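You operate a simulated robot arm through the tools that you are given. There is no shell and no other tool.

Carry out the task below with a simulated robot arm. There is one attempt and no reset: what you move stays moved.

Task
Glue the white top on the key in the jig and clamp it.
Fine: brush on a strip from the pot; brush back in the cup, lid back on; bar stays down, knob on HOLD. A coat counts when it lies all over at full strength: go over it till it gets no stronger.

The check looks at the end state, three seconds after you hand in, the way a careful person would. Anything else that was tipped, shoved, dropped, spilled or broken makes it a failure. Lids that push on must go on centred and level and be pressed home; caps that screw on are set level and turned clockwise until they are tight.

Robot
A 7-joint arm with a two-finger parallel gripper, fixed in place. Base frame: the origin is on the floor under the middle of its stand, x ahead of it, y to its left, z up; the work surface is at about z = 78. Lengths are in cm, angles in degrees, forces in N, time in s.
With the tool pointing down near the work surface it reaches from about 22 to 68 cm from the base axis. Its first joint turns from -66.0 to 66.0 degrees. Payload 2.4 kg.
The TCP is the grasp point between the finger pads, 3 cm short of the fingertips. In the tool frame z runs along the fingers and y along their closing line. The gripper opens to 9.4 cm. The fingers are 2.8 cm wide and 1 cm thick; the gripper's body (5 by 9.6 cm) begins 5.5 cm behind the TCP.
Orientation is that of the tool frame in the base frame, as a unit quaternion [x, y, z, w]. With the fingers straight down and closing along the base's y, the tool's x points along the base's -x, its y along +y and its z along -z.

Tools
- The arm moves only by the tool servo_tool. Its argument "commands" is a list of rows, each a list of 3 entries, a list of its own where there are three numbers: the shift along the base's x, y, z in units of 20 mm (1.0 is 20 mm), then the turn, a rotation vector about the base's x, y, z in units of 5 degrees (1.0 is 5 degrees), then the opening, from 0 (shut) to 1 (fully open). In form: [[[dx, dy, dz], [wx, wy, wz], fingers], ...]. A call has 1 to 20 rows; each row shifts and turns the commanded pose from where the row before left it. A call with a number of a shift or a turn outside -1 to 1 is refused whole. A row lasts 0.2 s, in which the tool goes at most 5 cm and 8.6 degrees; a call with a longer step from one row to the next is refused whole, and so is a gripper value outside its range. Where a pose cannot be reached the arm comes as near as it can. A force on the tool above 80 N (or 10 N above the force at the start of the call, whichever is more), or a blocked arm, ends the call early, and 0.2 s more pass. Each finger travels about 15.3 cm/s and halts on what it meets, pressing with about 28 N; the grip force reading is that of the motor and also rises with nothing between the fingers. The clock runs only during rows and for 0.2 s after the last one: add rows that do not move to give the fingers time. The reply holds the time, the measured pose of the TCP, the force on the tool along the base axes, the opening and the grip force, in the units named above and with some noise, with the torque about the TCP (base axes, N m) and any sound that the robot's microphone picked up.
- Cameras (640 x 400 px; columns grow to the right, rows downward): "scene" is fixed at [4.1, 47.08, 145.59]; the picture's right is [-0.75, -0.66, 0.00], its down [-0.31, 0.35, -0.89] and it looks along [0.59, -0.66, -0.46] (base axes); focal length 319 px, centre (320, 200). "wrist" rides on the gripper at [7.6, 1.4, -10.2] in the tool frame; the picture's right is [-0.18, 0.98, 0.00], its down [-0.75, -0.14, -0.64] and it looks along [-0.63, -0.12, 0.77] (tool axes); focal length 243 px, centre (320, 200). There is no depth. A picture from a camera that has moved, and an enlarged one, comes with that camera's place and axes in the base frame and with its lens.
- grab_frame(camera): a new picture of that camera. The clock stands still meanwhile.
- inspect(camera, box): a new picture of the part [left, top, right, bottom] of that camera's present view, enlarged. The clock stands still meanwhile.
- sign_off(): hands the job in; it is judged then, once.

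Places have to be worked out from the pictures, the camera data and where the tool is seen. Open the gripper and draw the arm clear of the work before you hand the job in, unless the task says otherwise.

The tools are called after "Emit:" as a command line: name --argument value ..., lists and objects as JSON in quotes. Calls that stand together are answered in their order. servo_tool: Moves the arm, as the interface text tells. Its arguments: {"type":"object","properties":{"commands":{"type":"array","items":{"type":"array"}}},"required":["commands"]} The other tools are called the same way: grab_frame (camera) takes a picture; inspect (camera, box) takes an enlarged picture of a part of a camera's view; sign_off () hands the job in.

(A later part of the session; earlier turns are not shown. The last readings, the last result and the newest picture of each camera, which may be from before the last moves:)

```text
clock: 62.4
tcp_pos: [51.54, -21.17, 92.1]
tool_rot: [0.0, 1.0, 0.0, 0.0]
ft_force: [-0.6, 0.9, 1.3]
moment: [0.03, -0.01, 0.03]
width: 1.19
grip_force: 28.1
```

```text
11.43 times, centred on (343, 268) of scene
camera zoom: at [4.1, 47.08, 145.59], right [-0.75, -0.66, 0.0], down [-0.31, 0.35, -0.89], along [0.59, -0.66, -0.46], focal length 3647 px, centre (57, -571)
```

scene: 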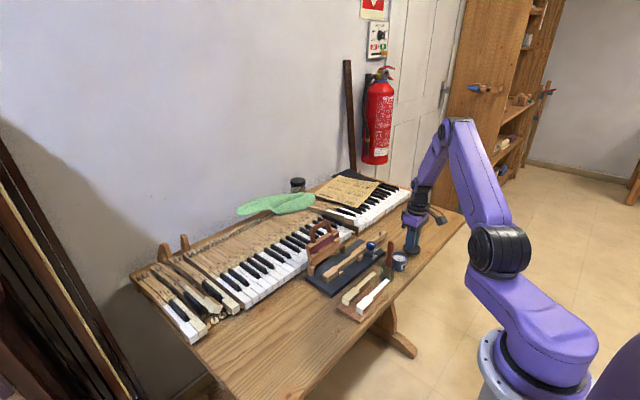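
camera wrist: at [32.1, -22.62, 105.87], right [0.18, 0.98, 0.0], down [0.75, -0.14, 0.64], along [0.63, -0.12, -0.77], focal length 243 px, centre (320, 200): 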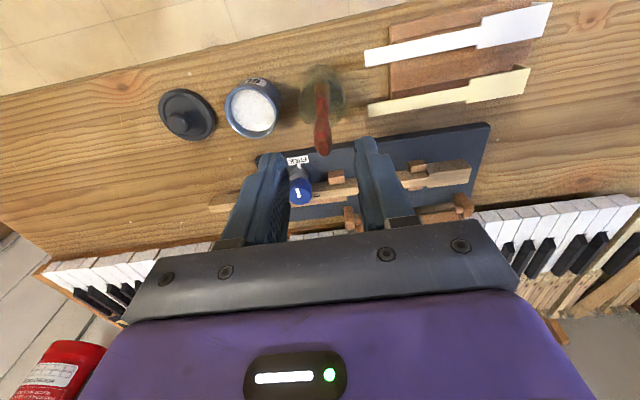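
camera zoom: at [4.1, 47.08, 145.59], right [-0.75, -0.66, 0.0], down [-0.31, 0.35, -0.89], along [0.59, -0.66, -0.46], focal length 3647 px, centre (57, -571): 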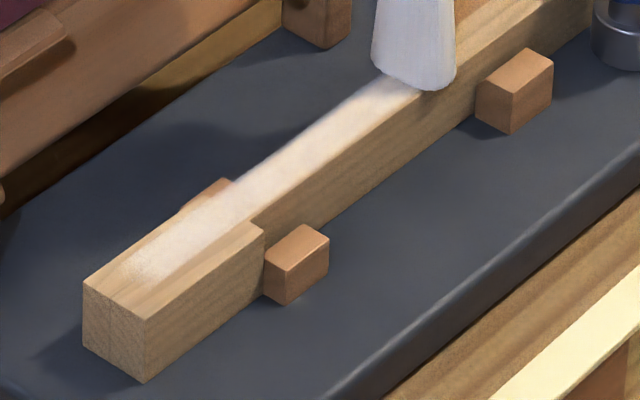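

The film is narrower than the head and starts ~1 cm behind the front; no stray glue on the plate (just light). I finish the tail end and return with a second pass slightly toward -x.

Emit:
servo_tool --commands '[[[0, -0.2, -0.03], [0, 0, 0], 0], [[0, -0.25, 0], [0, 0, 0], 0], [[0, -0.25, 0], [0, 0, 0], 0], [[-0.1, 0, 0], [0, 0, 0], 0], [[0, 0.4, 0], [0, 0, 0], 0], [[0, 0.4, 0], [0, 0, 0], 0], [[0, 0.4, 0], [0, 0, 0], 0], [[0, 0.4, 0], [0, 0, 0], 0], [[0, 0.4, 0], [0, 0, 0], 0], [[0, 0.4, 0], [0, 0, 0], 0], [[0, 0.4, 0], [0, 0, 0], 0], [[0, 0.4, 0], [0, 0, 0], 0], [[0, 0.4, 0], [0, 0, 0], 0], [[0, 0.4, 0], [0, 0, 0], 0], [[0, 0.4, 0], [0, 0, 0], 0], [[0, 0.4, 0], [0, 0, 0], 0]]'

Emit:
inspect --camera "scene" --box '[325, 235, 370, 285]'

Emit:
inspect --camera "wrist" --box '[200, 60, 400, 180]'

```text
clock: 65.8
tcp_pos: [51.19, -13.1, 92.0]
tool_rot: [0.001, 1.0, 0.0, -0.002]
ft_force: [-0.4, -7.6, 17.0]
moment: [-0.64, 0.01, -0.04]
width: 1.21
grip_force: 27.7
```

```text
8.00 times, centred on (348, 260) of scene
camera zoom: at [4.07, 47.06, 145.59], right [-0.75, -0.66, 0.0], down [-0.31, 0.35, -0.89], along [0.59, -0.66, -0.46], focal length 2553 px, centre (100, -280)
```

zoom: 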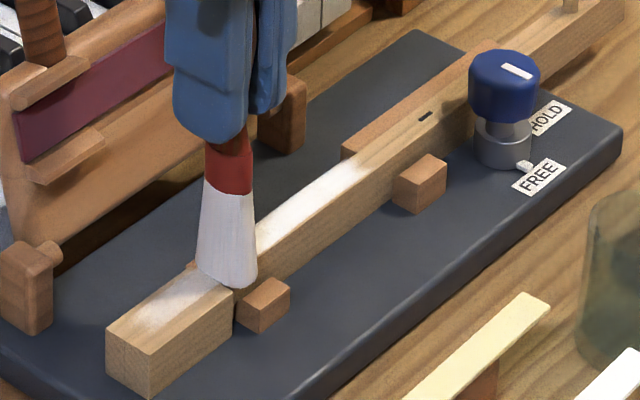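

```text
3.20 times, centred on (300, 120) of wrist
camera zoom: at [43.63, -11.5, 102.26], right [0.18, 0.98, 0.0], down [0.75, -0.14, 0.64], along [0.63, -0.12, -0.77], focal length 776 px, centre (384, 456)
```

zoom: 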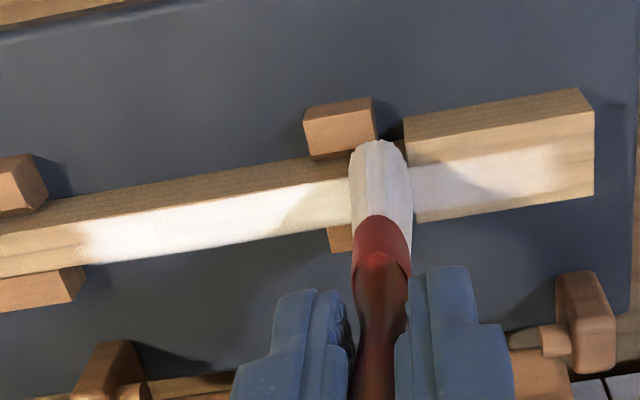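

The tail is now clearly whiter, but the +y stroke dragged the key ~5 mm off its stop block. I'll lift, go to the front, and only stroke toward -y so it returns to the stop.

Emit:
servo_tool --commands '[[[0, 0, 0.2], [0, 0, 0], 0], [[0, 0.6, 0.1], [0, 0, 0], 0], [[0, 0.9, 0], [0, 0, 0], 0], [[0, 0.95, 0], [0, 0, 0], 0], [[0, 0, 0], [0, 0, 0], 0]]'

Emit:
inspect --camera "wrist" --box '[230, 60, 390, 160]'

Emit:
inspect --camera "scene" --box '[320, 245, 365, 290]'

```text
clock: 67.0
tcp_pos: [51.27, -8.11, 92.66]
tool_rot: [0.0, 1.0, 0.001, -0.001]
ft_force: [-0.5, 0.1, 0.4]
moment: [0.04, 0.03, 0.0]
width: 1.2
grip_force: 27.9
```

```text
4.00 times, centred on (310, 110) of wrist
camera zoom: at [43.62, -6.6, 102.8], right [0.18, 0.98, 0.0], down [0.75, -0.14, 0.64], along [0.63, -0.12, -0.77], focal length 970 px, centre (360, 560)
```

zoom: 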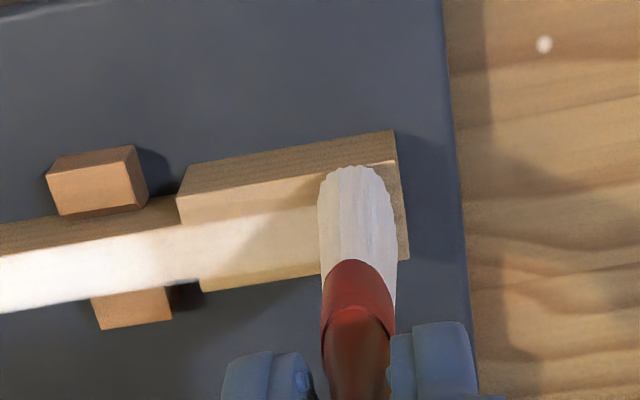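

```text
8.89 times, centred on (342, 268) of scene
camera zoom: at [4.1, 47.08, 145.59], right [-0.75, -0.66, 0.0], down [-0.31, 0.35, -0.89], along [0.59, -0.66, -0.46], focal length 2837 px, centre (120, -400)
```

zoom: 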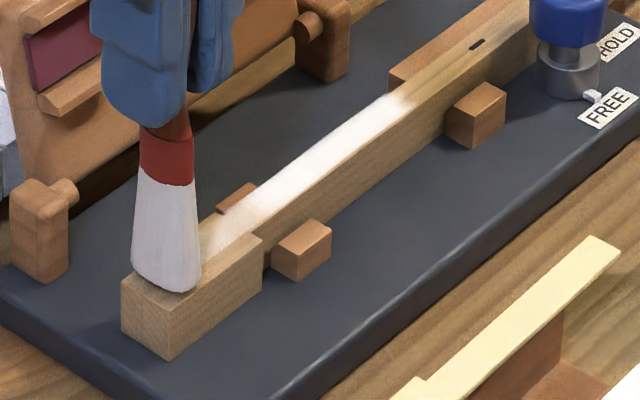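

Key's front is now at y≈-7.05. I start at the front on the near (-x) lane, press lightly, and stroke to -y, which should also bring the key back to its stop.

Emit:
servo_tool --commands '[[[-0.2, 0.32, 0], [0, 0, 0], 0], [[0, 0, -0.2], [0, 0, 0], 0], [[0, 0, -0.09], [0, 0, 0], 0], [[0, -0.15, 0], [0, 0, 0], 0], [[0, -0.3, 0], [0, 0, 0], 0], [[0, -0.3, 0], [0, 0, 0], 0], [[0, -0.3, 0], [0, 0, 0], 0], [[0, -0.3, 0], [0, 0, 0], 0], [[0, -0.3, 0], [0, 0, 0], 0], [[0, -0.3, 0], [0, 0, 0], 0], [[0, -0.3, 0], [0, 0, 0], 0], [[0, -0.3, 0], [0, 0, 0], 0], [[0, -0.2, 0], [0, 0, 0], 0]]'

Emit:
inspect --camera "wrist" --box '[230, 60, 390, 160]'

Emit:
inspect --camera "scene" --box '[320, 245, 365, 290]'

```text
clock: 69.8
tcp_pos: [50.84, -12.88, 92.09]
tool_rot: [0.001, 1.0, 0.001, 0.001]
ft_force: [0.2, 3.0, 5.7]
moment: [0.25, -0.09, 0.03]
width: 1.17
grip_force: 28.2
```

```text
4.00 times, centred on (310, 110) of wrist
camera zoom: at [43.27, -11.46, 102.27], right [0.18, 0.98, 0.0], down [0.75, -0.14, 0.64], along [0.63, -0.12, -0.77], focal length 970 px, centre (360, 560)
```

zoom: 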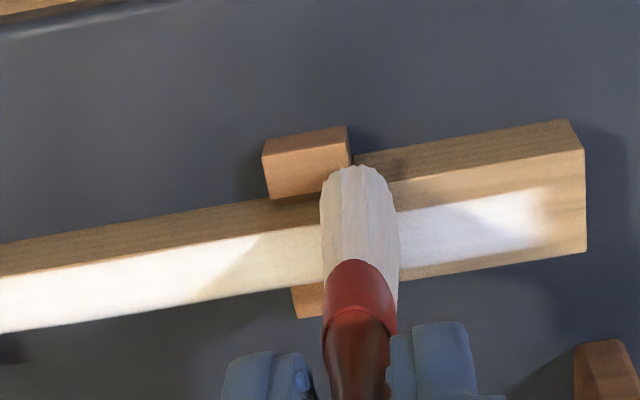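

```text
8.89 times, centred on (342, 268) of scene
camera zoom: at [4.09, 47.09, 145.58], right [-0.75, -0.66, 0.0], down [-0.31, 0.35, -0.89], along [0.59, -0.66, -0.46], focal length 2837 px, centre (120, -400)
```

zoom: 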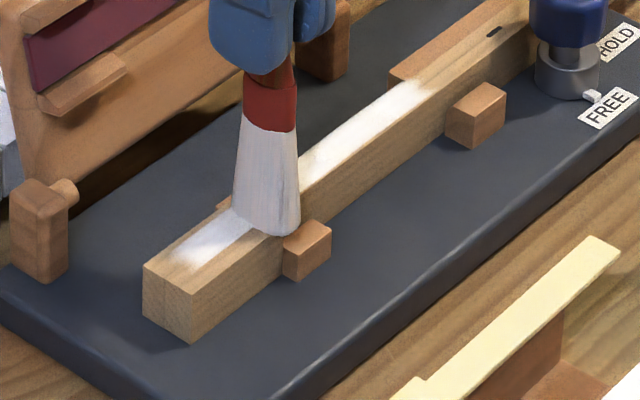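

Emit:
inspect --camera "wrist" --box '[315, 85, 385, 135]'

Emit:
inspect --camera "scene" --box '[320, 262, 345, 284]'

```text
8.00 times, centred on (350, 110) of wrist
camera zoom: at [43.27, -11.46, 102.27], right [0.18, 0.98, 0.0], down [0.75, -0.14, 0.64], along [0.63, -0.12, -0.77], focal length 1941 px, centre (80, 920)
```

zoom: 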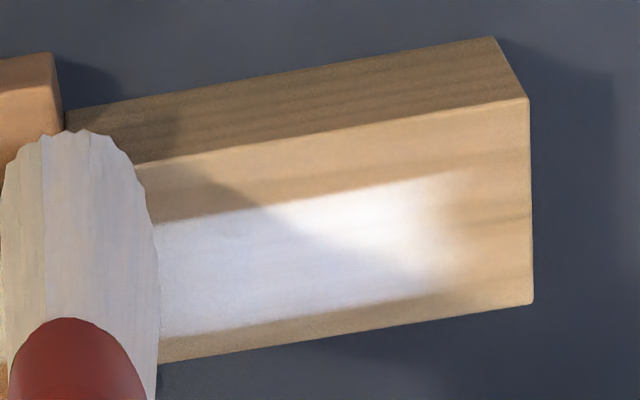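

```text
16.00 times, centred on (332, 273) of scene
camera zoom: at [4.09, 47.09, 145.58], right [-0.75, -0.66, 0.0], down [-0.31, 0.35, -0.89], along [0.59, -0.66, -0.46], focal length 5106 px, centre (120, -968)
```

zoom: 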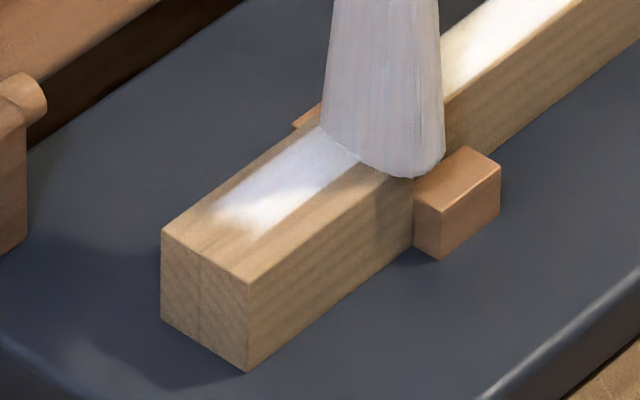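

The coat is a fixed-width strip along the key; it's strong in the middle but its front end (~1 cm) is still weak. Next full pass from the very front to the tail end, all toward -y.

Emit:
servo_tool --commands '[[[0, 0, 0.25], [0, 0, 0], 0], [[0.25, 0.8, 0], [0, 0, 0], 0], [[0, 0.8, 0], [0, 0, 0], 0], [[0, 0.78, 0], [0, 0, 0], 0], [[0, 0, -0.15], [0, 0, 0], 0], [[0, 0, -0.12], [0, 0, 0], 0], [[0, 0, -0.01], [0, 0, 0], 0], [[0, -0.1, 0], [0, 0, 0], 0], [[0, -0.15, 0], [0, 0, 0], 0], [[0, -0.2, 0], [0, 0, 0], 0], [[0, -0.3, 0], [0, 0, 0], 0], [[0, -0.3, 0], [0, 0, 0], 0], [[0, -0.3, 0], [0, 0, 0], 0], [[0, -0.3, 0], [0, 0, 0], 0], [[0, -0.3, 0], [0, 0, 0], 0], [[0, -0.3, 0], [0, 0, 0], 0]]'

Emit:
inspect --camera "wrist" --box '[280, 70, 400, 150]'

Emit:
inspect --camera "scene" --box '[320, 245, 365, 290]'

```text
clock: 73.2
tcp_pos: [51.52, -12.39, 92.08]
tool_rot: [-0.001, 1.0, 0.0, 0.0]
ft_force: [-0.1, 12.1, 15.8]
moment: [1.22, 0.07, -0.04]
width: 1.2
grip_force: 27.9
```

```text
5.00 times, centred on (340, 110) of wrist
camera zoom: at [43.78, -10.88, 102.24], right [0.18, 0.98, 0.0], down [0.75, -0.14, 0.64], along [0.63, -0.12, -0.77], focal length 1213 px, centre (220, 650)
```

zoom: 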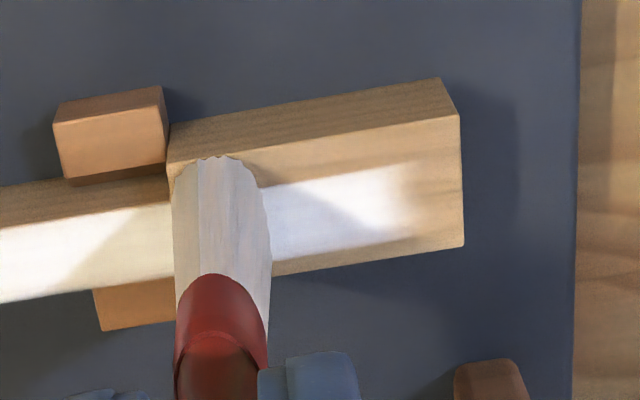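

```text
8.89 times, centred on (342, 268) of scene
camera zoom: at [4.07, 47.11, 145.57], right [-0.75, -0.66, 0.0], down [-0.31, 0.35, -0.89], along [0.59, -0.66, -0.46], focal length 2837 px, centre (120, -400)
```

zoom: 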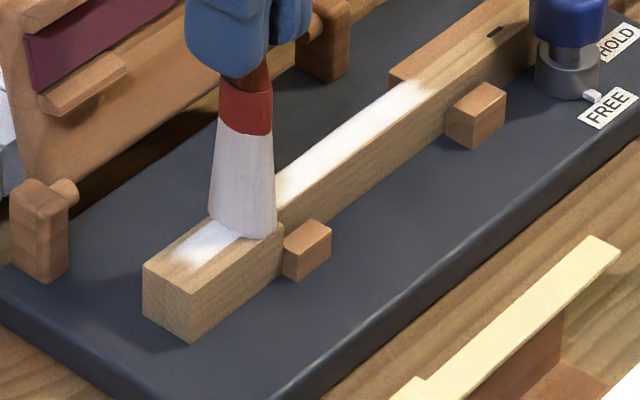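

The front ~9 mm of the strip is still uncoated or is beyond the strip. I finish this pass to the tail end, then look at both ends.

Emit:
servo_tool --commands '[[[0, -0.35, 0], [0, 0, 0], 0], [[0, -0.35, 0], [0, 0, 0], 0], [[0, -0.35, 0], [0, 0, 0], 0], [[0, -0.35, 0], [0, 0, 0], 0], [[0, -0.35, 0], [0, 0, 0], 0], [[0, -0.35, 0], [0, 0, 0], 0], [[0, -0.35, 0], [0, 0, 0], 0], [[0, -0.35, 0], [0, 0, 0], 0], [[0, -0.35, 0], [0, 0, 0], 0], [[0, -0.35, 0], [0, 0, 0], 0], [[0, -0.35, 0], [0, 0, 0], 0], [[0, -0.35, 0], [0, 0, 0], 0], [[0, -0.35, 0], [0, 0, 0], 0], [[0, -0.35, 0], [0, 0, 0], 0], [[0, -0.25, 0], [0, 0, 0], 0], [[0, 0, 0.3], [0, 0, 0], 0], [[0, 0, 0.5], [0, 0, 0], 0]]'

Emit:
inspect --camera "wrist" --box '[260, 70, 420, 170]'

Emit:
inspect --camera "scene" --box '[320, 235, 380, 290]'

```text
clock: 76.8
tcp_pos: [51.4, -22.86, 93.44]
tool_rot: [0.001, 1.0, 0.0, -0.001]
ft_force: [-0.5, -0.3, -1.2]
moment: [0.01, -0.01, -0.04]
width: 1.2
grip_force: 28.1
```

```text
4.00 times, centred on (340, 120) of wrist
camera zoom: at [43.79, -21.47, 103.7], right [0.19, 0.98, 0.0], down [0.75, -0.14, 0.64], along [0.63, -0.12, -0.77], focal length 970 px, centre (240, 520)
```

zoom: 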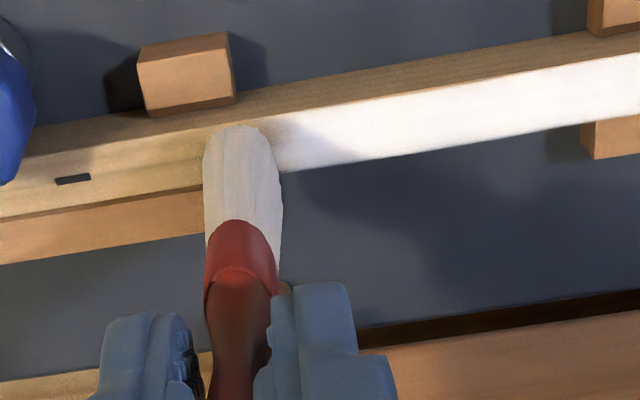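

```text
7.27 times, centred on (350, 262) of scene
camera zoom: at [4.1, 47.08, 145.59], right [-0.75, -0.66, 0.0], down [-0.31, 0.35, -0.89], along [0.59, -0.66, -0.46], focal length 2321 px, centre (102, -254)
```

zoom: 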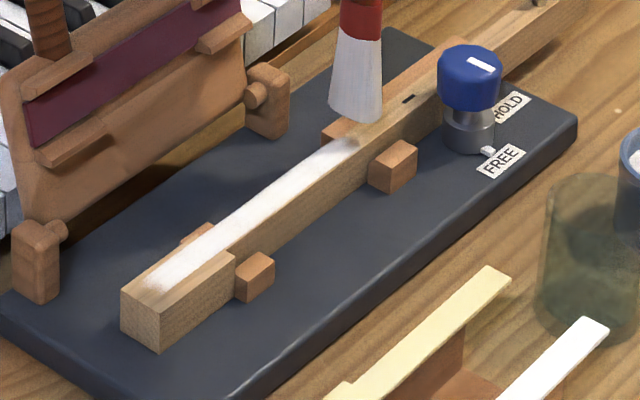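

Strip ends cleanly near y≈-22 although the brush went past, so the tail end is done. I'll work the front end with extra short strokes to see if it extends.

Emit:
servo_tool --commands '[[[0, 0.93, 0], [0, 0, 0], 0], [[0, 0.93, 0], [0, 0, 0], 0], [[0, 0.93, 0], [0, 0, 0], 0], [[0, 0.93, 0], [0, 0, 0], 0], [[0, 0.93, 0], [0, 0, 0], 0], [[0, 0.93, 0], [0, 0, 0], 0], [[0, 0.93, 0], [0, 0, 0], 0], [[0, 0.96, 0], [0, 0, 0], 0], [[0, 0, -0.5], [0, 0, 0], 0], [[0, 0, -0.2], [0, 0, 0], 0], [[0, 0, -0.1], [0, 0, 0], 0], [[0, 0, 0], [0, 0, 0], 0], [[0, -0.1, 0], [0, 0, 0], 0], [[0, -0.15, 0], [0, 0, 0], 0], [[0, -0.2, 0], [0, 0, 0], 0], [[0, -0.2, 0], [0, 0, 0], 0], [[0, -0.3, 0], [0, 0, 0], 0], [[0, -0.3, 0], [0, 0, 0], 0], [[0, -0.3, 0], [0, 0, 0], 0]]'

Emit:
inspect --camera "wrist" --box '[280, 70, 400, 150]'

Emit:
inspect --camera "scene" --box '[320, 250, 360, 285]'

```text
clock: 80.8
tcp_pos: [51.42, -10.92, 91.97]
tool_rot: [0.0, 1.0, 0.0, 0.0]
ft_force: [0.5, 6.5, 18.4]
moment: [0.71, -0.06, -0.01]
width: 1.19
grip_force: 28.4
```

```text
5.00 times, centred on (340, 110) of wrist
camera zoom: at [43.76, -9.58, 102.18], right [0.18, 0.98, 0.0], down [0.75, -0.14, 0.64], along [0.63, -0.12, -0.77], focal length 1213 px, centre (220, 650)
```

zoom: 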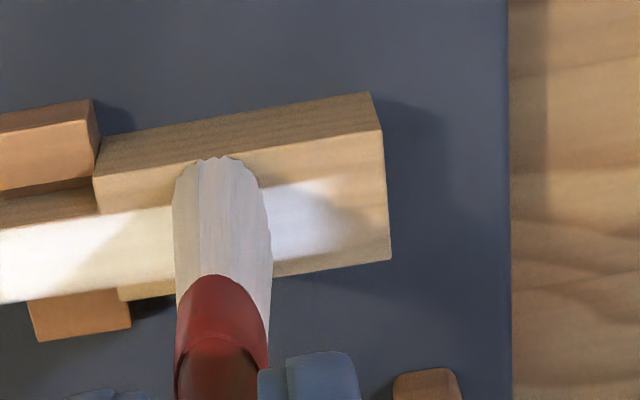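

```text
11.43 times, centred on (340, 268) of scene
camera zoom: at [4.07, 47.1, 145.58], right [-0.75, -0.66, 0.0], down [-0.31, 0.35, -0.89], along [0.59, -0.66, -0.46], focal length 3647 px, centre (91, -571)
```

zoom: 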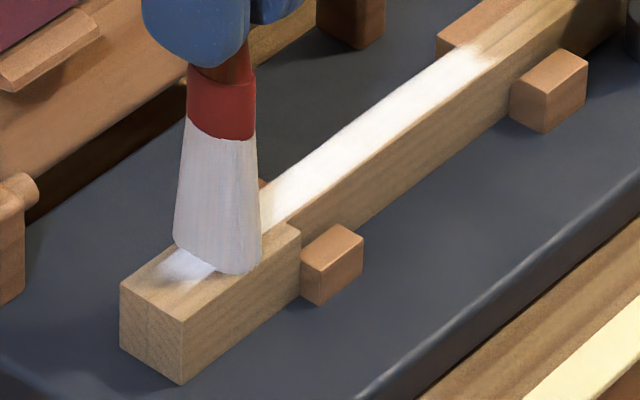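

No further extension at the front, so the strip region is limited there. I complete another full pass to the tail and then compare strength.

Emit:
servo_tool --commands '[[[0, -0.35, 0], [0, 0, 0], 0], [[0, -0.35, 0], [0, 0, 0], 0], [[0, -0.35, 0], [0, 0, 0], 0], [[0, -0.35, 0], [0, 0, 0], 0], [[0, -0.35, 0], [0, 0, 0], 0], [[0, -0.35, 0], [0, 0, 0], 0], [[0, -0.35, 0], [0, 0, 0], 0], [[0, -0.35, 0], [0, 0, 0], 0], [[0, -0.35, 0], [0, 0, 0], 0], [[0, -0.35, 0], [0, 0, 0], 0], [[0, -0.35, 0], [0, 0, 0], 0], [[0, -0.35, 0], [0, 0, 0], 0], [[0, -0.35, 0], [0, 0, 0], 0], [[0, -0.35, 0], [0, 0, 0], 0], [[0, -0.35, 0], [0, 0, 0], 0], [[0, -0.35, 0], [0, 0, 0], 0], [[0, -0.3, 0], [0, 0, 0], 0], [[0, 0, 0.4], [0, 0, 0], 0], [[0, 0, 0.7], [0, 0, 0], 0]]'

Emit:
inspect --camera "wrist" --box '[260, 50, 440, 170]'

Emit:
inspect --camera "scene" --box '[320, 250, 360, 285]'

```text
clock: 84.8
tcp_pos: [51.36, -22.87, 94.22]
tool_rot: [0.0, 1.0, 0.0, 0.0]
ft_force: [0.3, 0.0, -1.4]
moment: [-0.02, -0.05, 0.01]
width: 1.21
grip_force: 28.0
```

```text
3.33 times, centred on (350, 110) of wrist
camera zoom: at [43.79, -21.44, 104.34], right [0.18, 0.98, 0.0], down [0.75, -0.14, 0.64], along [0.63, -0.12, -0.77], focal length 809 px, centre (220, 500)
```

zoom: 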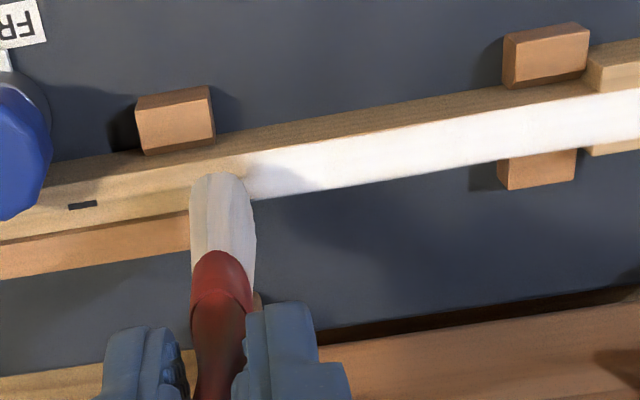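

```text
11.43 times, centred on (340, 268) of scene
camera zoom: at [4.1, 47.08, 145.59], right [-0.75, -0.66, 0.0], down [-0.31, 0.35, -0.89], along [0.59, -0.66, -0.46], focal length 3647 px, centre (91, -571)
```

zoom: 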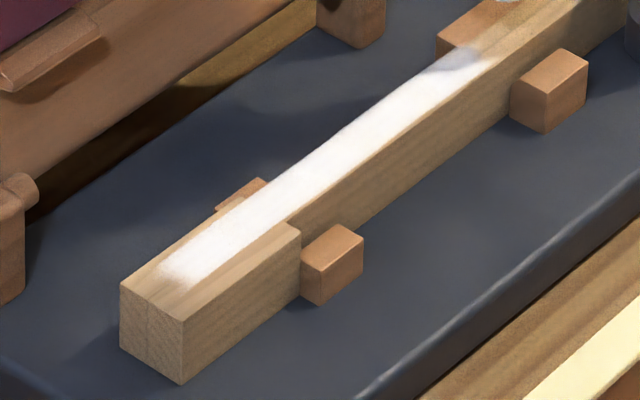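

Strip looks evenly white from ~1 cm behind the front to y≈-22. One more slow front pass plus full pass to verify it gets no stronger.

Emit:
servo_tool --commands '[[[0, 0.93, 0], [0, 0, 0], 0], [[0, 0.93, 0], [0, 0, 0], 0], [[0, 0.93, 0], [0, 0, 0], 0], [[0, 0.93, 0], [0, 0, 0], 0], [[0, 0.93, 0], [0, 0, 0], 0], [[0, 0.93, 0], [0, 0, 0], 0], [[0, 0.93, 0], [0, 0, 0], 0], [[0, 0.87, 0], [0, 0, 0], 0], [[0, 0, -0.6], [0, 0, 0], 0], [[0, 0, -0.4], [0, 0, 0], 0], [[0, 0, -0.11], [0, 0, 0], 0], [[0, -0.05, 0], [0, 0, 0], 0], [[0, -0.05, 0], [0, 0, 0], 0], [[0, -0.05, 0], [0, 0, 0], 0], [[0, -0.1, 0], [0, 0, 0], 0], [[0, -0.1, 0], [0, 0, 0], 0], [[0, -0.1, 0], [0, 0, 0], 0], [[0, -0.1, 0], [0, 0, 0], 0], [[0, -0.2, 0], [0, 0, 0], 0], [[0, -0.3, 0], [0, 0, 0], 0]]'

Emit:
servo_tool --commands '[[[0, -0.3, 0], [0, 0, 0], 0], [[0, -0.3, 0], [0, 0, 0], 0], [[0, -0.3, 0], [0, 0, 0], 0], [[0, -0.35, 0], [0, 0, 0], 0], [[0, -0.35, 0], [0, 0, 0], 0], [[0, -0.35, 0], [0, 0, 0], 0], [[0, -0.35, 0], [0, 0, 0], 0], [[0, -0.35, 0], [0, 0, 0], 0], [[0, -0.35, 0], [0, 0, 0], 0], [[0, -0.35, 0], [0, 0, 0], 0], [[0, -0.35, 0], [0, 0, 0], 0], [[0, -0.35, 0], [0, 0, 0], 0], [[0, -0.35, 0], [0, 0, 0], 0], [[0, -0.35, 0], [0, 0, 0], 0], [[0, -0.35, 0], [0, 0, 0], 0], [[0, -0.35, 0], [0, 0, 0], 0], [[0, -0.35, 0], [0, 0, 0], 0], [[0, -0.3, 0], [0, 0, 0], 0], [[0, 0, 0.4], [0, 0, 0], 0], [[0, 0, 0.7], [0, 0, 0], 0]]'

Emit:
inspect --camera "wrist" --box '[260, 50, 440, 170]'

Emit:
inspect --camera "scene" --box '[320, 250, 360, 285]'

```text
clock: 89.0
tcp_pos: [51.52, -10.19, 92.06]
tool_rot: [0.0, 1.0, -0.001, 0.001]
ft_force: [-0.4, 6.0, 13.8]
moment: [0.55, 0.07, -0.04]
width: 1.19
grip_force: 27.9
```

```text
clock: 93.2
tcp_pos: [51.31, -22.55, 94.1]
tool_rot: [0.0, 1.0, 0.0, 0.0]
ft_force: [0.6, 0.0, 0.5]
moment: [0.0, 0.01, -0.02]
width: 1.2
grip_force: 28.5
```

```text
3.33 times, centred on (350, 110) of wrist
camera zoom: at [43.78, -20.98, 104.37], right [0.18, 0.98, 0.0], down [0.75, -0.14, 0.64], along [0.63, -0.12, -0.77], focal length 809 px, centre (220, 500)
```

zoom: 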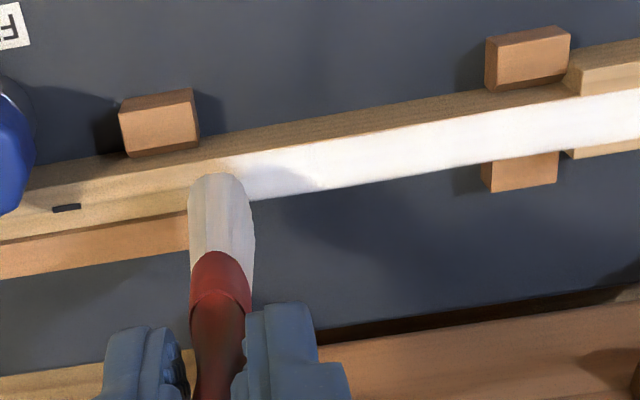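

```text
11.43 times, centred on (340, 268) of scene
camera zoom: at [4.1, 47.08, 145.59], right [-0.75, -0.66, 0.0], down [-0.31, 0.35, -0.89], along [0.59, -0.66, -0.46], focal length 3647 px, centre (91, -571)
```

zoom: 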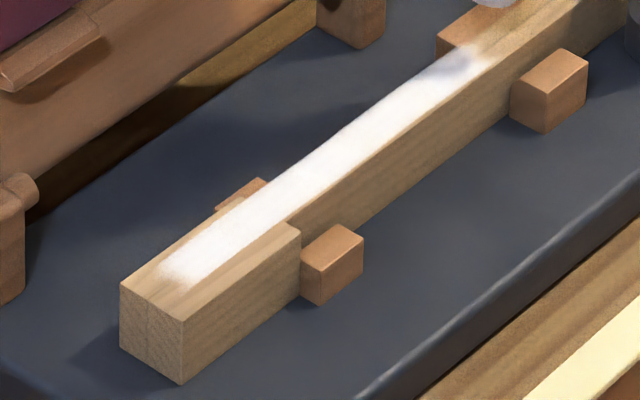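

Emit:
inspect --camera "wrist" --box '[380, 40, 520, 130]'

Emit:
inspect --camera "scene" --box '[320, 262, 345, 282]'

Emit:
inspect --camera "scene" --box '[345, 248, 370, 268]'

```text
4.44 times, centred on (450, 85) of wrist
camera zoom: at [43.78, -20.98, 104.37], right [0.18, 0.98, 0.0], down [0.75, -0.14, 0.64], along [0.63, -0.12, -0.77], focal length 1078 px, centre (-258, 711)
```

zoom: 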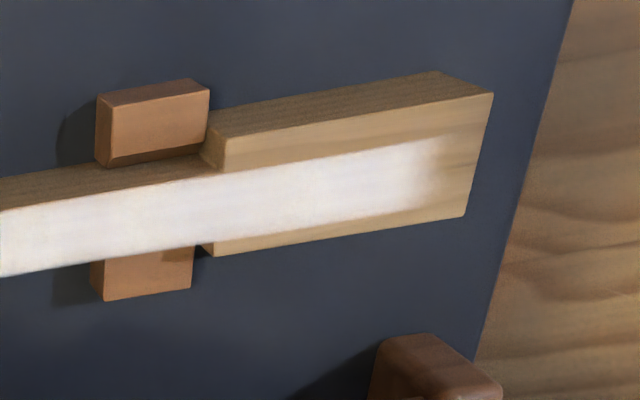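

```text
16.00 times, centred on (332, 272) of scene
camera zoom: at [4.1, 47.08, 145.59], right [-0.75, -0.66, 0.0], down [-0.31, 0.35, -0.89], along [0.59, -0.66, -0.46], focal length 5106 px, centre (120, -952)
```

zoom: 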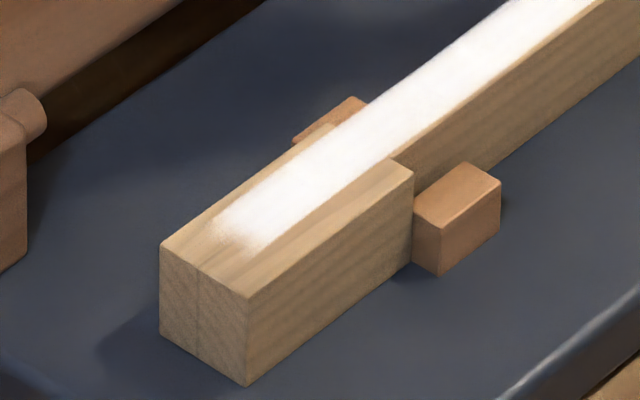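

```text
16.00 times, centred on (358, 258) of scene
camera zoom: at [4.1, 47.08, 145.59], right [-0.75, -0.66, 0.0], down [-0.31, 0.35, -0.89], along [0.59, -0.66, -0.46], focal length 5106 px, centre (-280, -728)
```

zoom: 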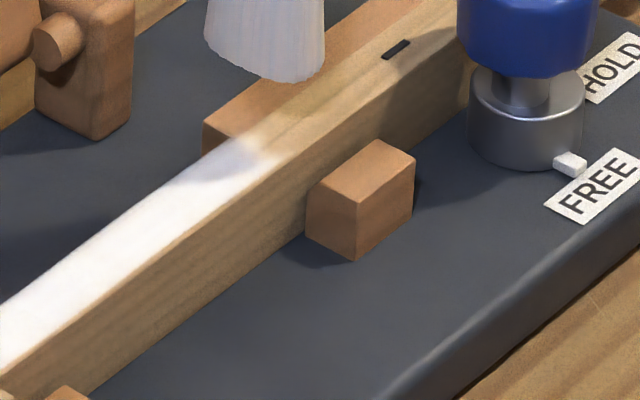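

The coat is uniformly white with no change between passes. Now I take the brush back over the cup and check alignment.

Emit:
servo_tool --commands '[[[0, 0, 0.95], [0, 0, 0], 0], [[0, 0, 0.95], [0, 0, 0], 0], [[-0.9, -0.1, 0], [0, 0, 0], 0], [[-0.9, -0.1, 0], [0, 0, 0], 0], [[-0.9, -0.1, 0], [0, 0, 0], 0], [[-0.9, -0.1, 0], [0, 0, 0], 0], [[-0.9, -0.1, 0], [0, 0, 0], 0], [[-0.9, -0.1, 0], [0, 0, 0], 0], [[-0.65, -0.095, 0], [0, 0, 0], 0], [[0, 0, 0], [0, 0, 0], 0]]'

Emit:
inspect --camera "wrist" --box '[270, 60, 370, 160]'

Emit:
inspect --camera "scene" --box '[375, 225, 425, 285]'

```text
clock: 95.4
tcp_pos: [39.29, -23.67, 97.88]
tool_rot: [0.0, 1.0, 0.0, 0.001]
ft_force: [0.5, 0.7, -1.0]
moment: [0.01, -0.02, 0.01]
width: 1.19
grip_force: 28.0
```

```text
4.00 times, centred on (320, 110) of wrist
camera zoom: at [31.76, -22.36, 108.17], right [0.18, 0.98, 0.0], down [0.75, -0.14, 0.64], along [0.63, -0.12, -0.77], focal length 970 px, centre (320, 560)
```

zoom: 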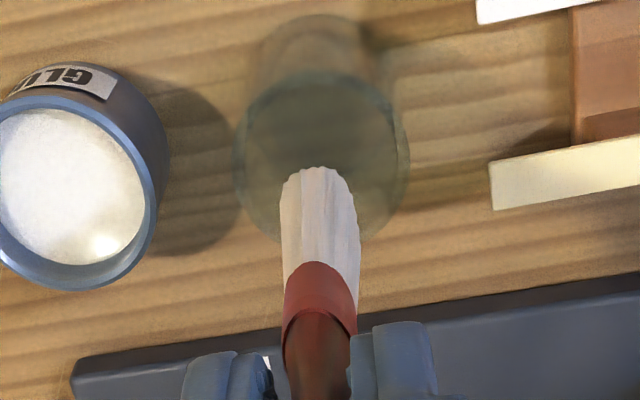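

```text
6.67 times, centred on (400, 255) of scene
camera zoom: at [4.1, 47.08, 145.59], right [-0.75, -0.66, 0.0], down [-0.31, 0.35, -0.89], along [0.59, -0.66, -0.46], focal length 2127 px, centre (-213, -167)
```

zoom: 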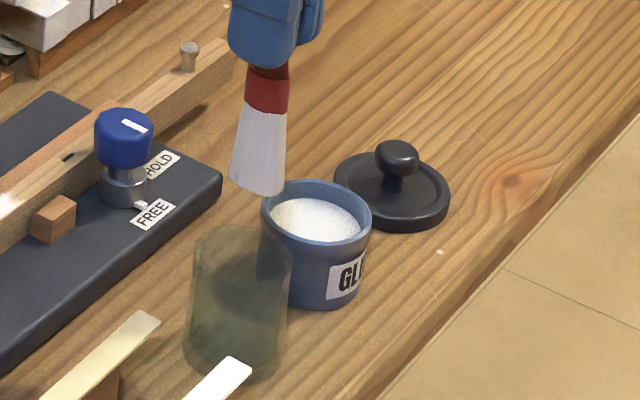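

Cup centre aligns with the tool axis; the tip sits ~0.25 cm toward +x, so I shift -0.15 and lower into the cup partway to check.

Emit:
servo_tool --commands '[[[-0.075, 0.03, 0], [0, 0, 0], 0], [[0, 0, -0.7], [0, 0, 0], 0], [[0, 0, -0.7], [0, 0, 0], 0], [[0, 0, -0.6], [0, 0, 0], 0], [[0, 0, -0.5], [0, 0, 0], 0], [[0, 0, 0], [0, 0, 0], 0]]'

Emit:
inspect --camera "wrist" --box '[270, 60, 370, 160]'

Emit:
inspect --camera "scene" --box '[375, 235, 415, 285]'

```text
clock: 96.8
tcp_pos: [39.13, -23.73, 92.96]
tool_rot: [-0.001, 1.0, 0.0, 0.0]
ft_force: [0.5, 0.5, 0.6]
moment: [0.01, 0.01, -0.02]
width: 1.16
grip_force: 27.6
```

```text
4.00 times, centred on (320, 110) of wrist
camera zoom: at [31.51, -22.29, 103.17], right [0.18, 0.98, 0.0], down [0.75, -0.14, 0.64], along [0.63, -0.12, -0.77], focal length 970 px, centre (320, 560)
```

zoom: 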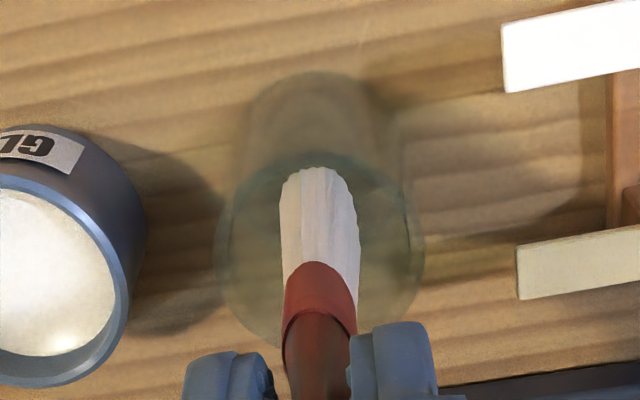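

```text
8.00 times, centred on (395, 260) of scene
camera zoom: at [4.1, 47.08, 145.59], right [-0.75, -0.66, 0.0], down [-0.31, 0.35, -0.89], along [0.59, -0.66, -0.46], focal length 2553 px, centre (-280, -280)
```

zoom: 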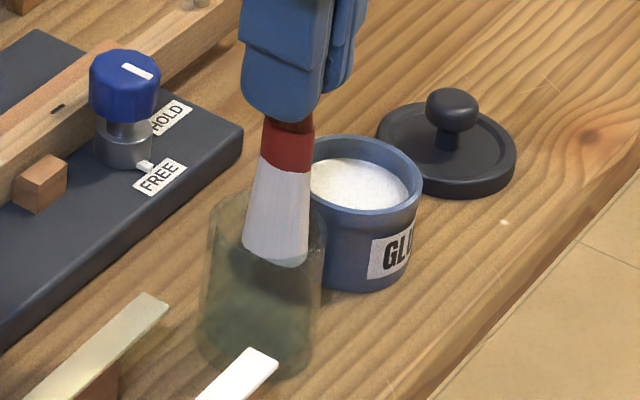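

Tip is inside the cup without contact. I continue down to near the cup floor.

Emit:
servo_tool --commands '[[[0, 0, -0.5], [0, 0, 0], 0], [[0, 0, -0.5], [0, 0, 0], 0], [[0, 0, -0.5], [0, 0, 0], 0], [[0, 0, -0.15], [0, 0, 0], 0], [[0, 0, 0], [0, 0, 0], 0]]'

Emit:
inspect --camera "scene" --box '[375, 235, 415, 285]'

```text
clock: 98.0
tcp_pos: [39.24, -23.66, 89.62]
tool_rot: [-0.001, 1.0, 0.0, -0.001]
ft_force: [0.0, 0.7, -0.3]
moment: [0.0, 0.0, 0.02]
width: 1.22
grip_force: 28.6
```

```text
8.00 times, centred on (395, 260) of scene
camera zoom: at [4.1, 47.08, 145.59], right [-0.75, -0.66, 0.0], down [-0.31, 0.35, -0.89], along [0.59, -0.66, -0.46], focal length 2553 px, centre (-280, -280)
```

zoom: 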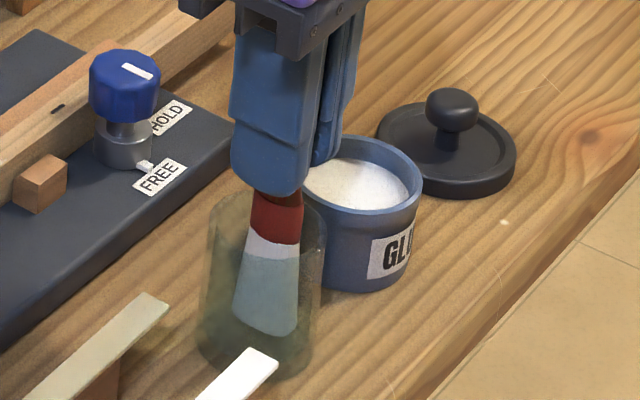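

Emit:
servo_tool --commands '[[[0, 0, -0.15], [0, 0, 0], 0], [[0, 0, -0.15], [0, 0, 0], 0], [[0, 0, -0.1], [0, 0, 0], 0], [[0, 0, 0], [0, 0, 0], 0]]'

```text
clock: 99.0
tcp_pos: [39.25, -23.78, 88.8]
tool_rot: [0.0, 1.0, 0.0, 0.0]
ft_force: [0.3, -0.4, -0.9]
moment: [0.01, -0.02, -0.01]
width: 1.19
grip_force: 28.1
```

Emit:
servo_tool --commands '[[[0, 0, -0.08], [0, 0, 0], 0], [[0, 0, -0.06], [0, 0, 0], 0], [[0, 0, 0], [0, 0, 0], 0]]'

Emit:
inspect --camera "scene" --box '[375, 235, 415, 285]'

```text
clock: 99.8
tcp_pos: [39.22, -23.69, 88.8]
tool_rot: [0.0, 1.0, 0.0, 0.001]
ft_force: [-7.2, 5.2, 46.4]
moment: [0.54, 0.71, 0.0]
width: 1.18
grip_force: 27.9
```

```text
8.00 times, centred on (395, 260) of scene
camera zoom: at [4.02, 47.13, 145.57], right [-0.75, -0.66, 0.0], down [-0.31, 0.35, -0.89], along [0.59, -0.66, -0.46], focal length 2553 px, centre (-280, -280)
```

zoom: 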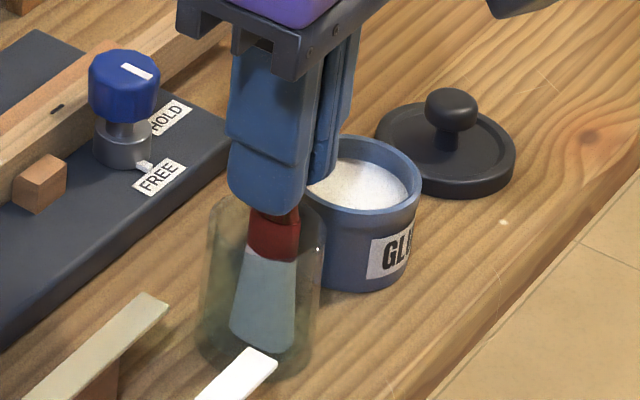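

Brush is on the cup floor. I relieve the pressure and release slowly, then rise straight up.

Emit:
servo_tool --commands '[[[0, 0, 0.1], [0, 0, 0], 0], [[0, 0, 0], [0, 0, 0], 0.15], [[0, 0, 0], [0, 0, 0], 0.22], [[0, 0, 0], [0, 0, 0], 0.3], [[0, 0, 0], [0, 0, 0], 0.4], [[0, 0, 0], [0, 0, 0], 0.45], [[0, 0, 0.5], [0, 0, 0], 0.45], [[0, 0, 0.9], [0, 0, 0], 0.45], [[0, 0, 0.9], [0, 0, 0], 0.45], [[0, 0, 0.9], [0, 0, 0], 0.45], [[0, 0, 0], [0, 0, 0], 0.45]]'

Emit:
inspect --camera "scene" --box '[375, 225, 425, 285]'

Emit:
inspect --camera "wrist" --box '[200, 40, 440, 200]'

```text
clock: 102.2
tcp_pos: [39.11, -23.88, 95.19]
tool_rot: [0.0, 1.0, 0.0, 0.0]
ft_force: [0.6, 0.1, -0.5]
moment: [0.0, -0.04, -0.01]
width: 4.23
grip_force: 0.1
```

```text
6.67 times, centred on (400, 255) of scene
camera zoom: at [4.1, 47.08, 145.59], right [-0.75, -0.66, 0.0], down [-0.31, 0.35, -0.89], along [0.59, -0.66, -0.46], focal length 2127 px, centre (-213, -167)
```

zoom: 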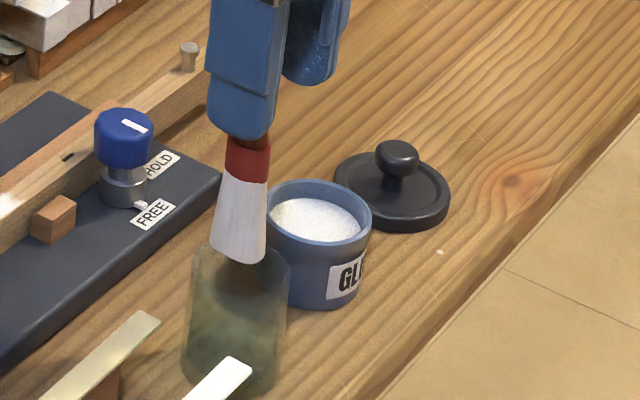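

```text
2.50 times, centred on (320, 120) of wrist
camera zoom: at [31.58, -22.42, 105.37], right [0.18, 0.98, 0.0], down [0.75, -0.14, 0.64], along [0.63, -0.12, -0.77], focal length 606 px, centre (320, 400)
```

zoom: 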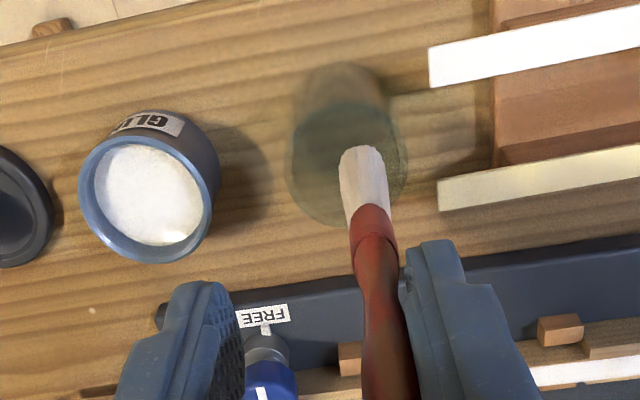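

The brush came up along with the right finger after opening, and the cup looks nudged about 1 cm. I look closer before doing anything.

Emit:
inspect --camera "wrist" --box '[260, 80, 420, 240]'

Emit:
inspect --camera "scene" --box '[380, 215, 420, 285]'

```text
2.50 times, centred on (340, 160) of wrist
camera zoom: at [31.58, -22.42, 105.37], right [0.18, 0.98, 0.0], down [0.75, -0.14, 0.64], along [0.63, -0.12, -0.77], focal length 606 px, centre (270, 300)
```

zoom: 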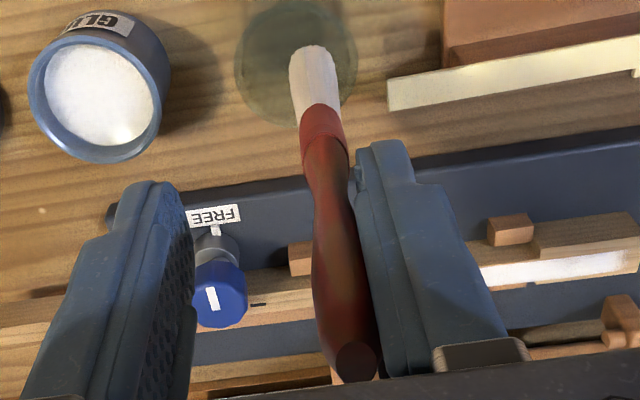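

```text
5.71 times, centred on (400, 250) of scene
camera zoom: at [4.1, 47.08, 145.59], right [-0.75, -0.66, 0.0], down [-0.31, 0.35, -0.89], along [0.59, -0.66, -0.46], focal length 1824 px, centre (-137, -86)
```

zoom: 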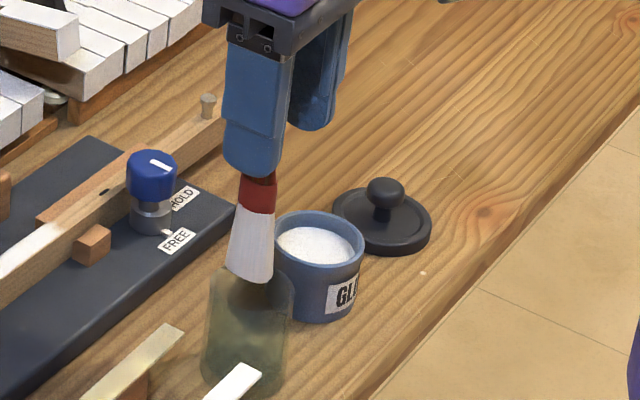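

Emit:
servo_tool --commands '[[[0, 0, 0], [0, 0, 0], 0.45]]'

Emit:
inspect --camera "wrist" --box '[260, 80, 420, 240]'

Emit:
inspect --camera "scene" --box '[380, 215, 420, 285]'

```text
clock: 102.6
tcp_pos: [39.31, -23.86, 95.1]
tool_rot: [0.0, 1.0, -0.001, 0.0]
ft_force: [0.0, 0.0, -0.3]
moment: [-0.03, 0.01, -0.01]
width: 4.25
grip_force: 0.1
```

```text
2.50 times, centred on (340, 160) of wrist
camera zoom: at [31.58, -22.42, 105.36], right [0.18, 0.98, 0.0], down [0.75, -0.14, 0.64], along [0.63, -0.12, -0.77], focal length 606 px, centre (270, 300)
```

zoom: 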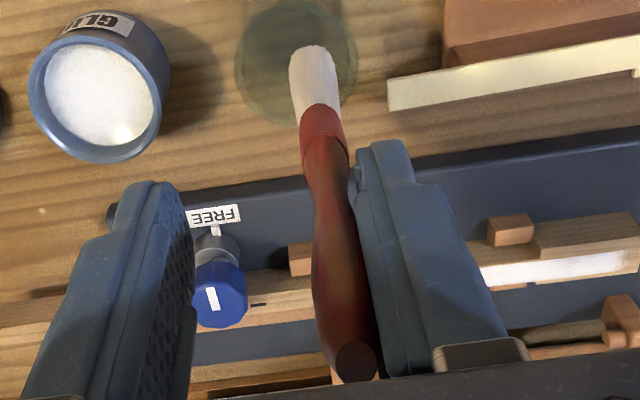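

```text
5.71 times, centred on (400, 250) of scene
camera zoom: at [4.1, 47.08, 145.59], right [-0.75, -0.66, 0.0], down [-0.31, 0.35, -0.89], along [0.59, -0.66, -0.46], focal length 1824 px, centre (-137, -86)
```

zoom: 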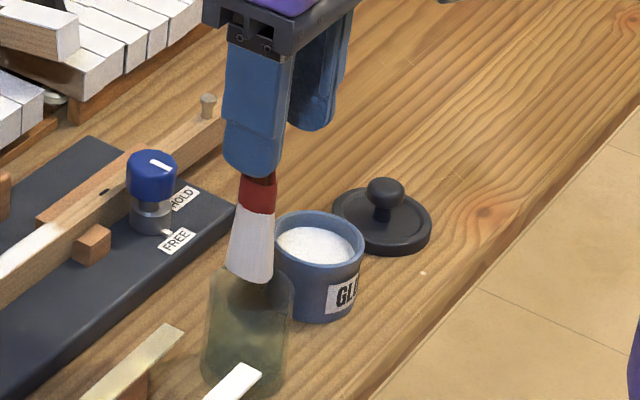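

The brush is rigidly upright and clinging to the +y finger (not falling). I re-close to regain a proper grip on it, then will re-seat it in the cup.

Emit:
servo_tool --commands '[[[0, 0, 0], [0, 0, 0], 0.3], [[0, 0, 0], [0, 0, 0], 0.15], [[0, 0, 0], [0, 0, 0], 0.05], [[0, 0, 0], [0, 0, 0], 0.0]]'

Emit:
inspect --camera "wrist" --box '[260, 80, 420, 240]'

Emit:
inspect --camera "scene" --box '[380, 215, 420, 285]'

```text
clock: 103.6
tcp_pos: [39.27, -23.9, 95.1]
tool_rot: [0.0, 1.0, 0.001, 0.0]
ft_force: [-0.3, 0.0, 0.0]
moment: [-0.01, 0.0, 0.02]
width: 1.23
grip_force: 28.2
```

```text
2.50 times, centred on (340, 160) of wrist
camera zoom: at [31.58, -22.42, 105.36], right [0.18, 0.98, 0.0], down [0.75, -0.14, 0.64], along [0.63, -0.12, -0.77], focal length 606 px, centre (270, 300)
```

zoom: 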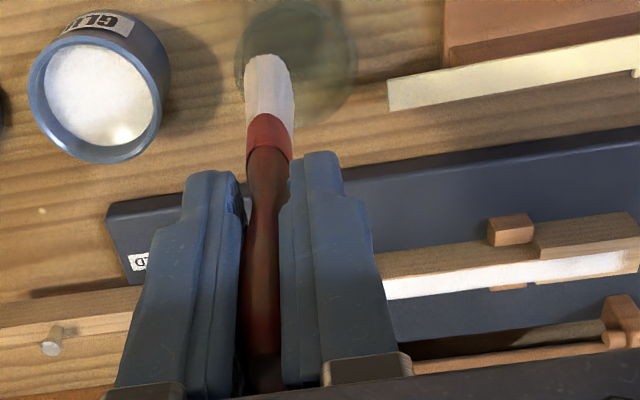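

```text
5.71 times, centred on (400, 250) of scene
camera zoom: at [4.1, 47.08, 145.59], right [-0.75, -0.66, 0.0], down [-0.31, 0.35, -0.89], along [0.59, -0.66, -0.46], focal length 1824 px, centre (-137, -86)
```

zoom: 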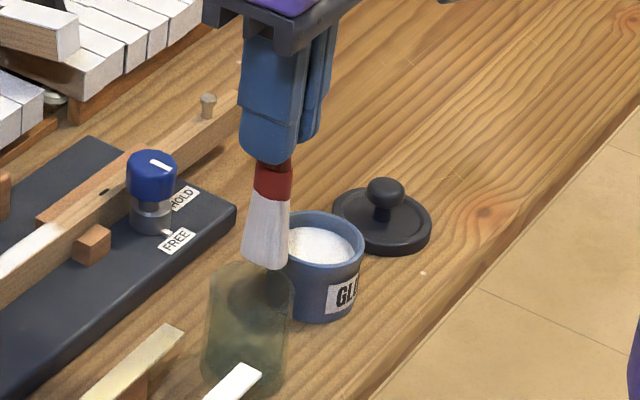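

Brush is properly gripped again. I shift to the cup's present centre (y≈-22.8), lower to just above its floor, then use the brush to ease the cup back about 1 cm to where it stood.

Emit:
servo_tool --commands '[[[-0.05, 0.4, 0], [0, 0, 0], 0], [[0, 0, -0.7], [0, 0, 0], 0], [[0, 0, -0.7], [0, 0, 0], 0], [[0, 0, -0.7], [0, 0, 0], 0], [[0, 0, -0.6], [0, 0, 0], 0], [[0, 0, -0.36], [0, 0, 0], 0], [[0, 0, 0], [0, 0, 0], 0]]'

Emit:
inspect --camera "scene" --box '[375, 235, 415, 285]'

Emit:
inspect --camera "wrist" --box '[260, 80, 380, 180]'

```text
clock: 105.2
tcp_pos: [39.08, -22.93, 89.17]
tool_rot: [0.001, 1.0, 0.001, 0.0]
ft_force: [1.1, -0.2, 0.5]
moment: [0.01, 0.01, 0.01]
width: 1.19
grip_force: 27.8
```

```text
8.00 times, centred on (395, 260) of scene
camera zoom: at [4.1, 47.08, 145.59], right [-0.75, -0.66, 0.0], down [-0.31, 0.35, -0.89], along [0.59, -0.66, -0.46], focal length 2553 px, centre (-280, -280)
```

zoom: 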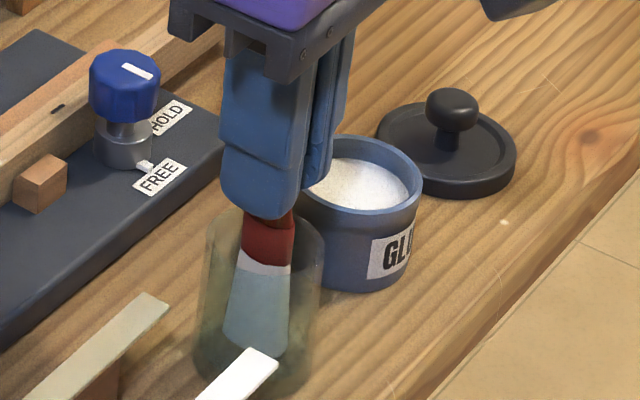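

```text
4.00 times, centred on (320, 130) of wrist
camera zoom: at [31.45, -21.5, 99.28], right [0.18, 0.98, 0.0], down [0.75, -0.14, 0.64], along [0.63, -0.12, -0.77], focal length 970 px, centre (320, 480)
```

zoom: 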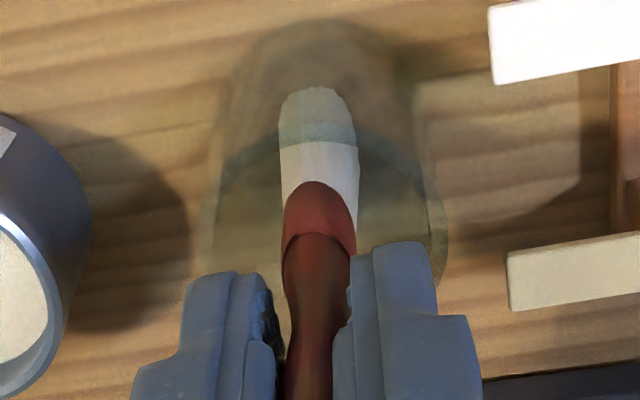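

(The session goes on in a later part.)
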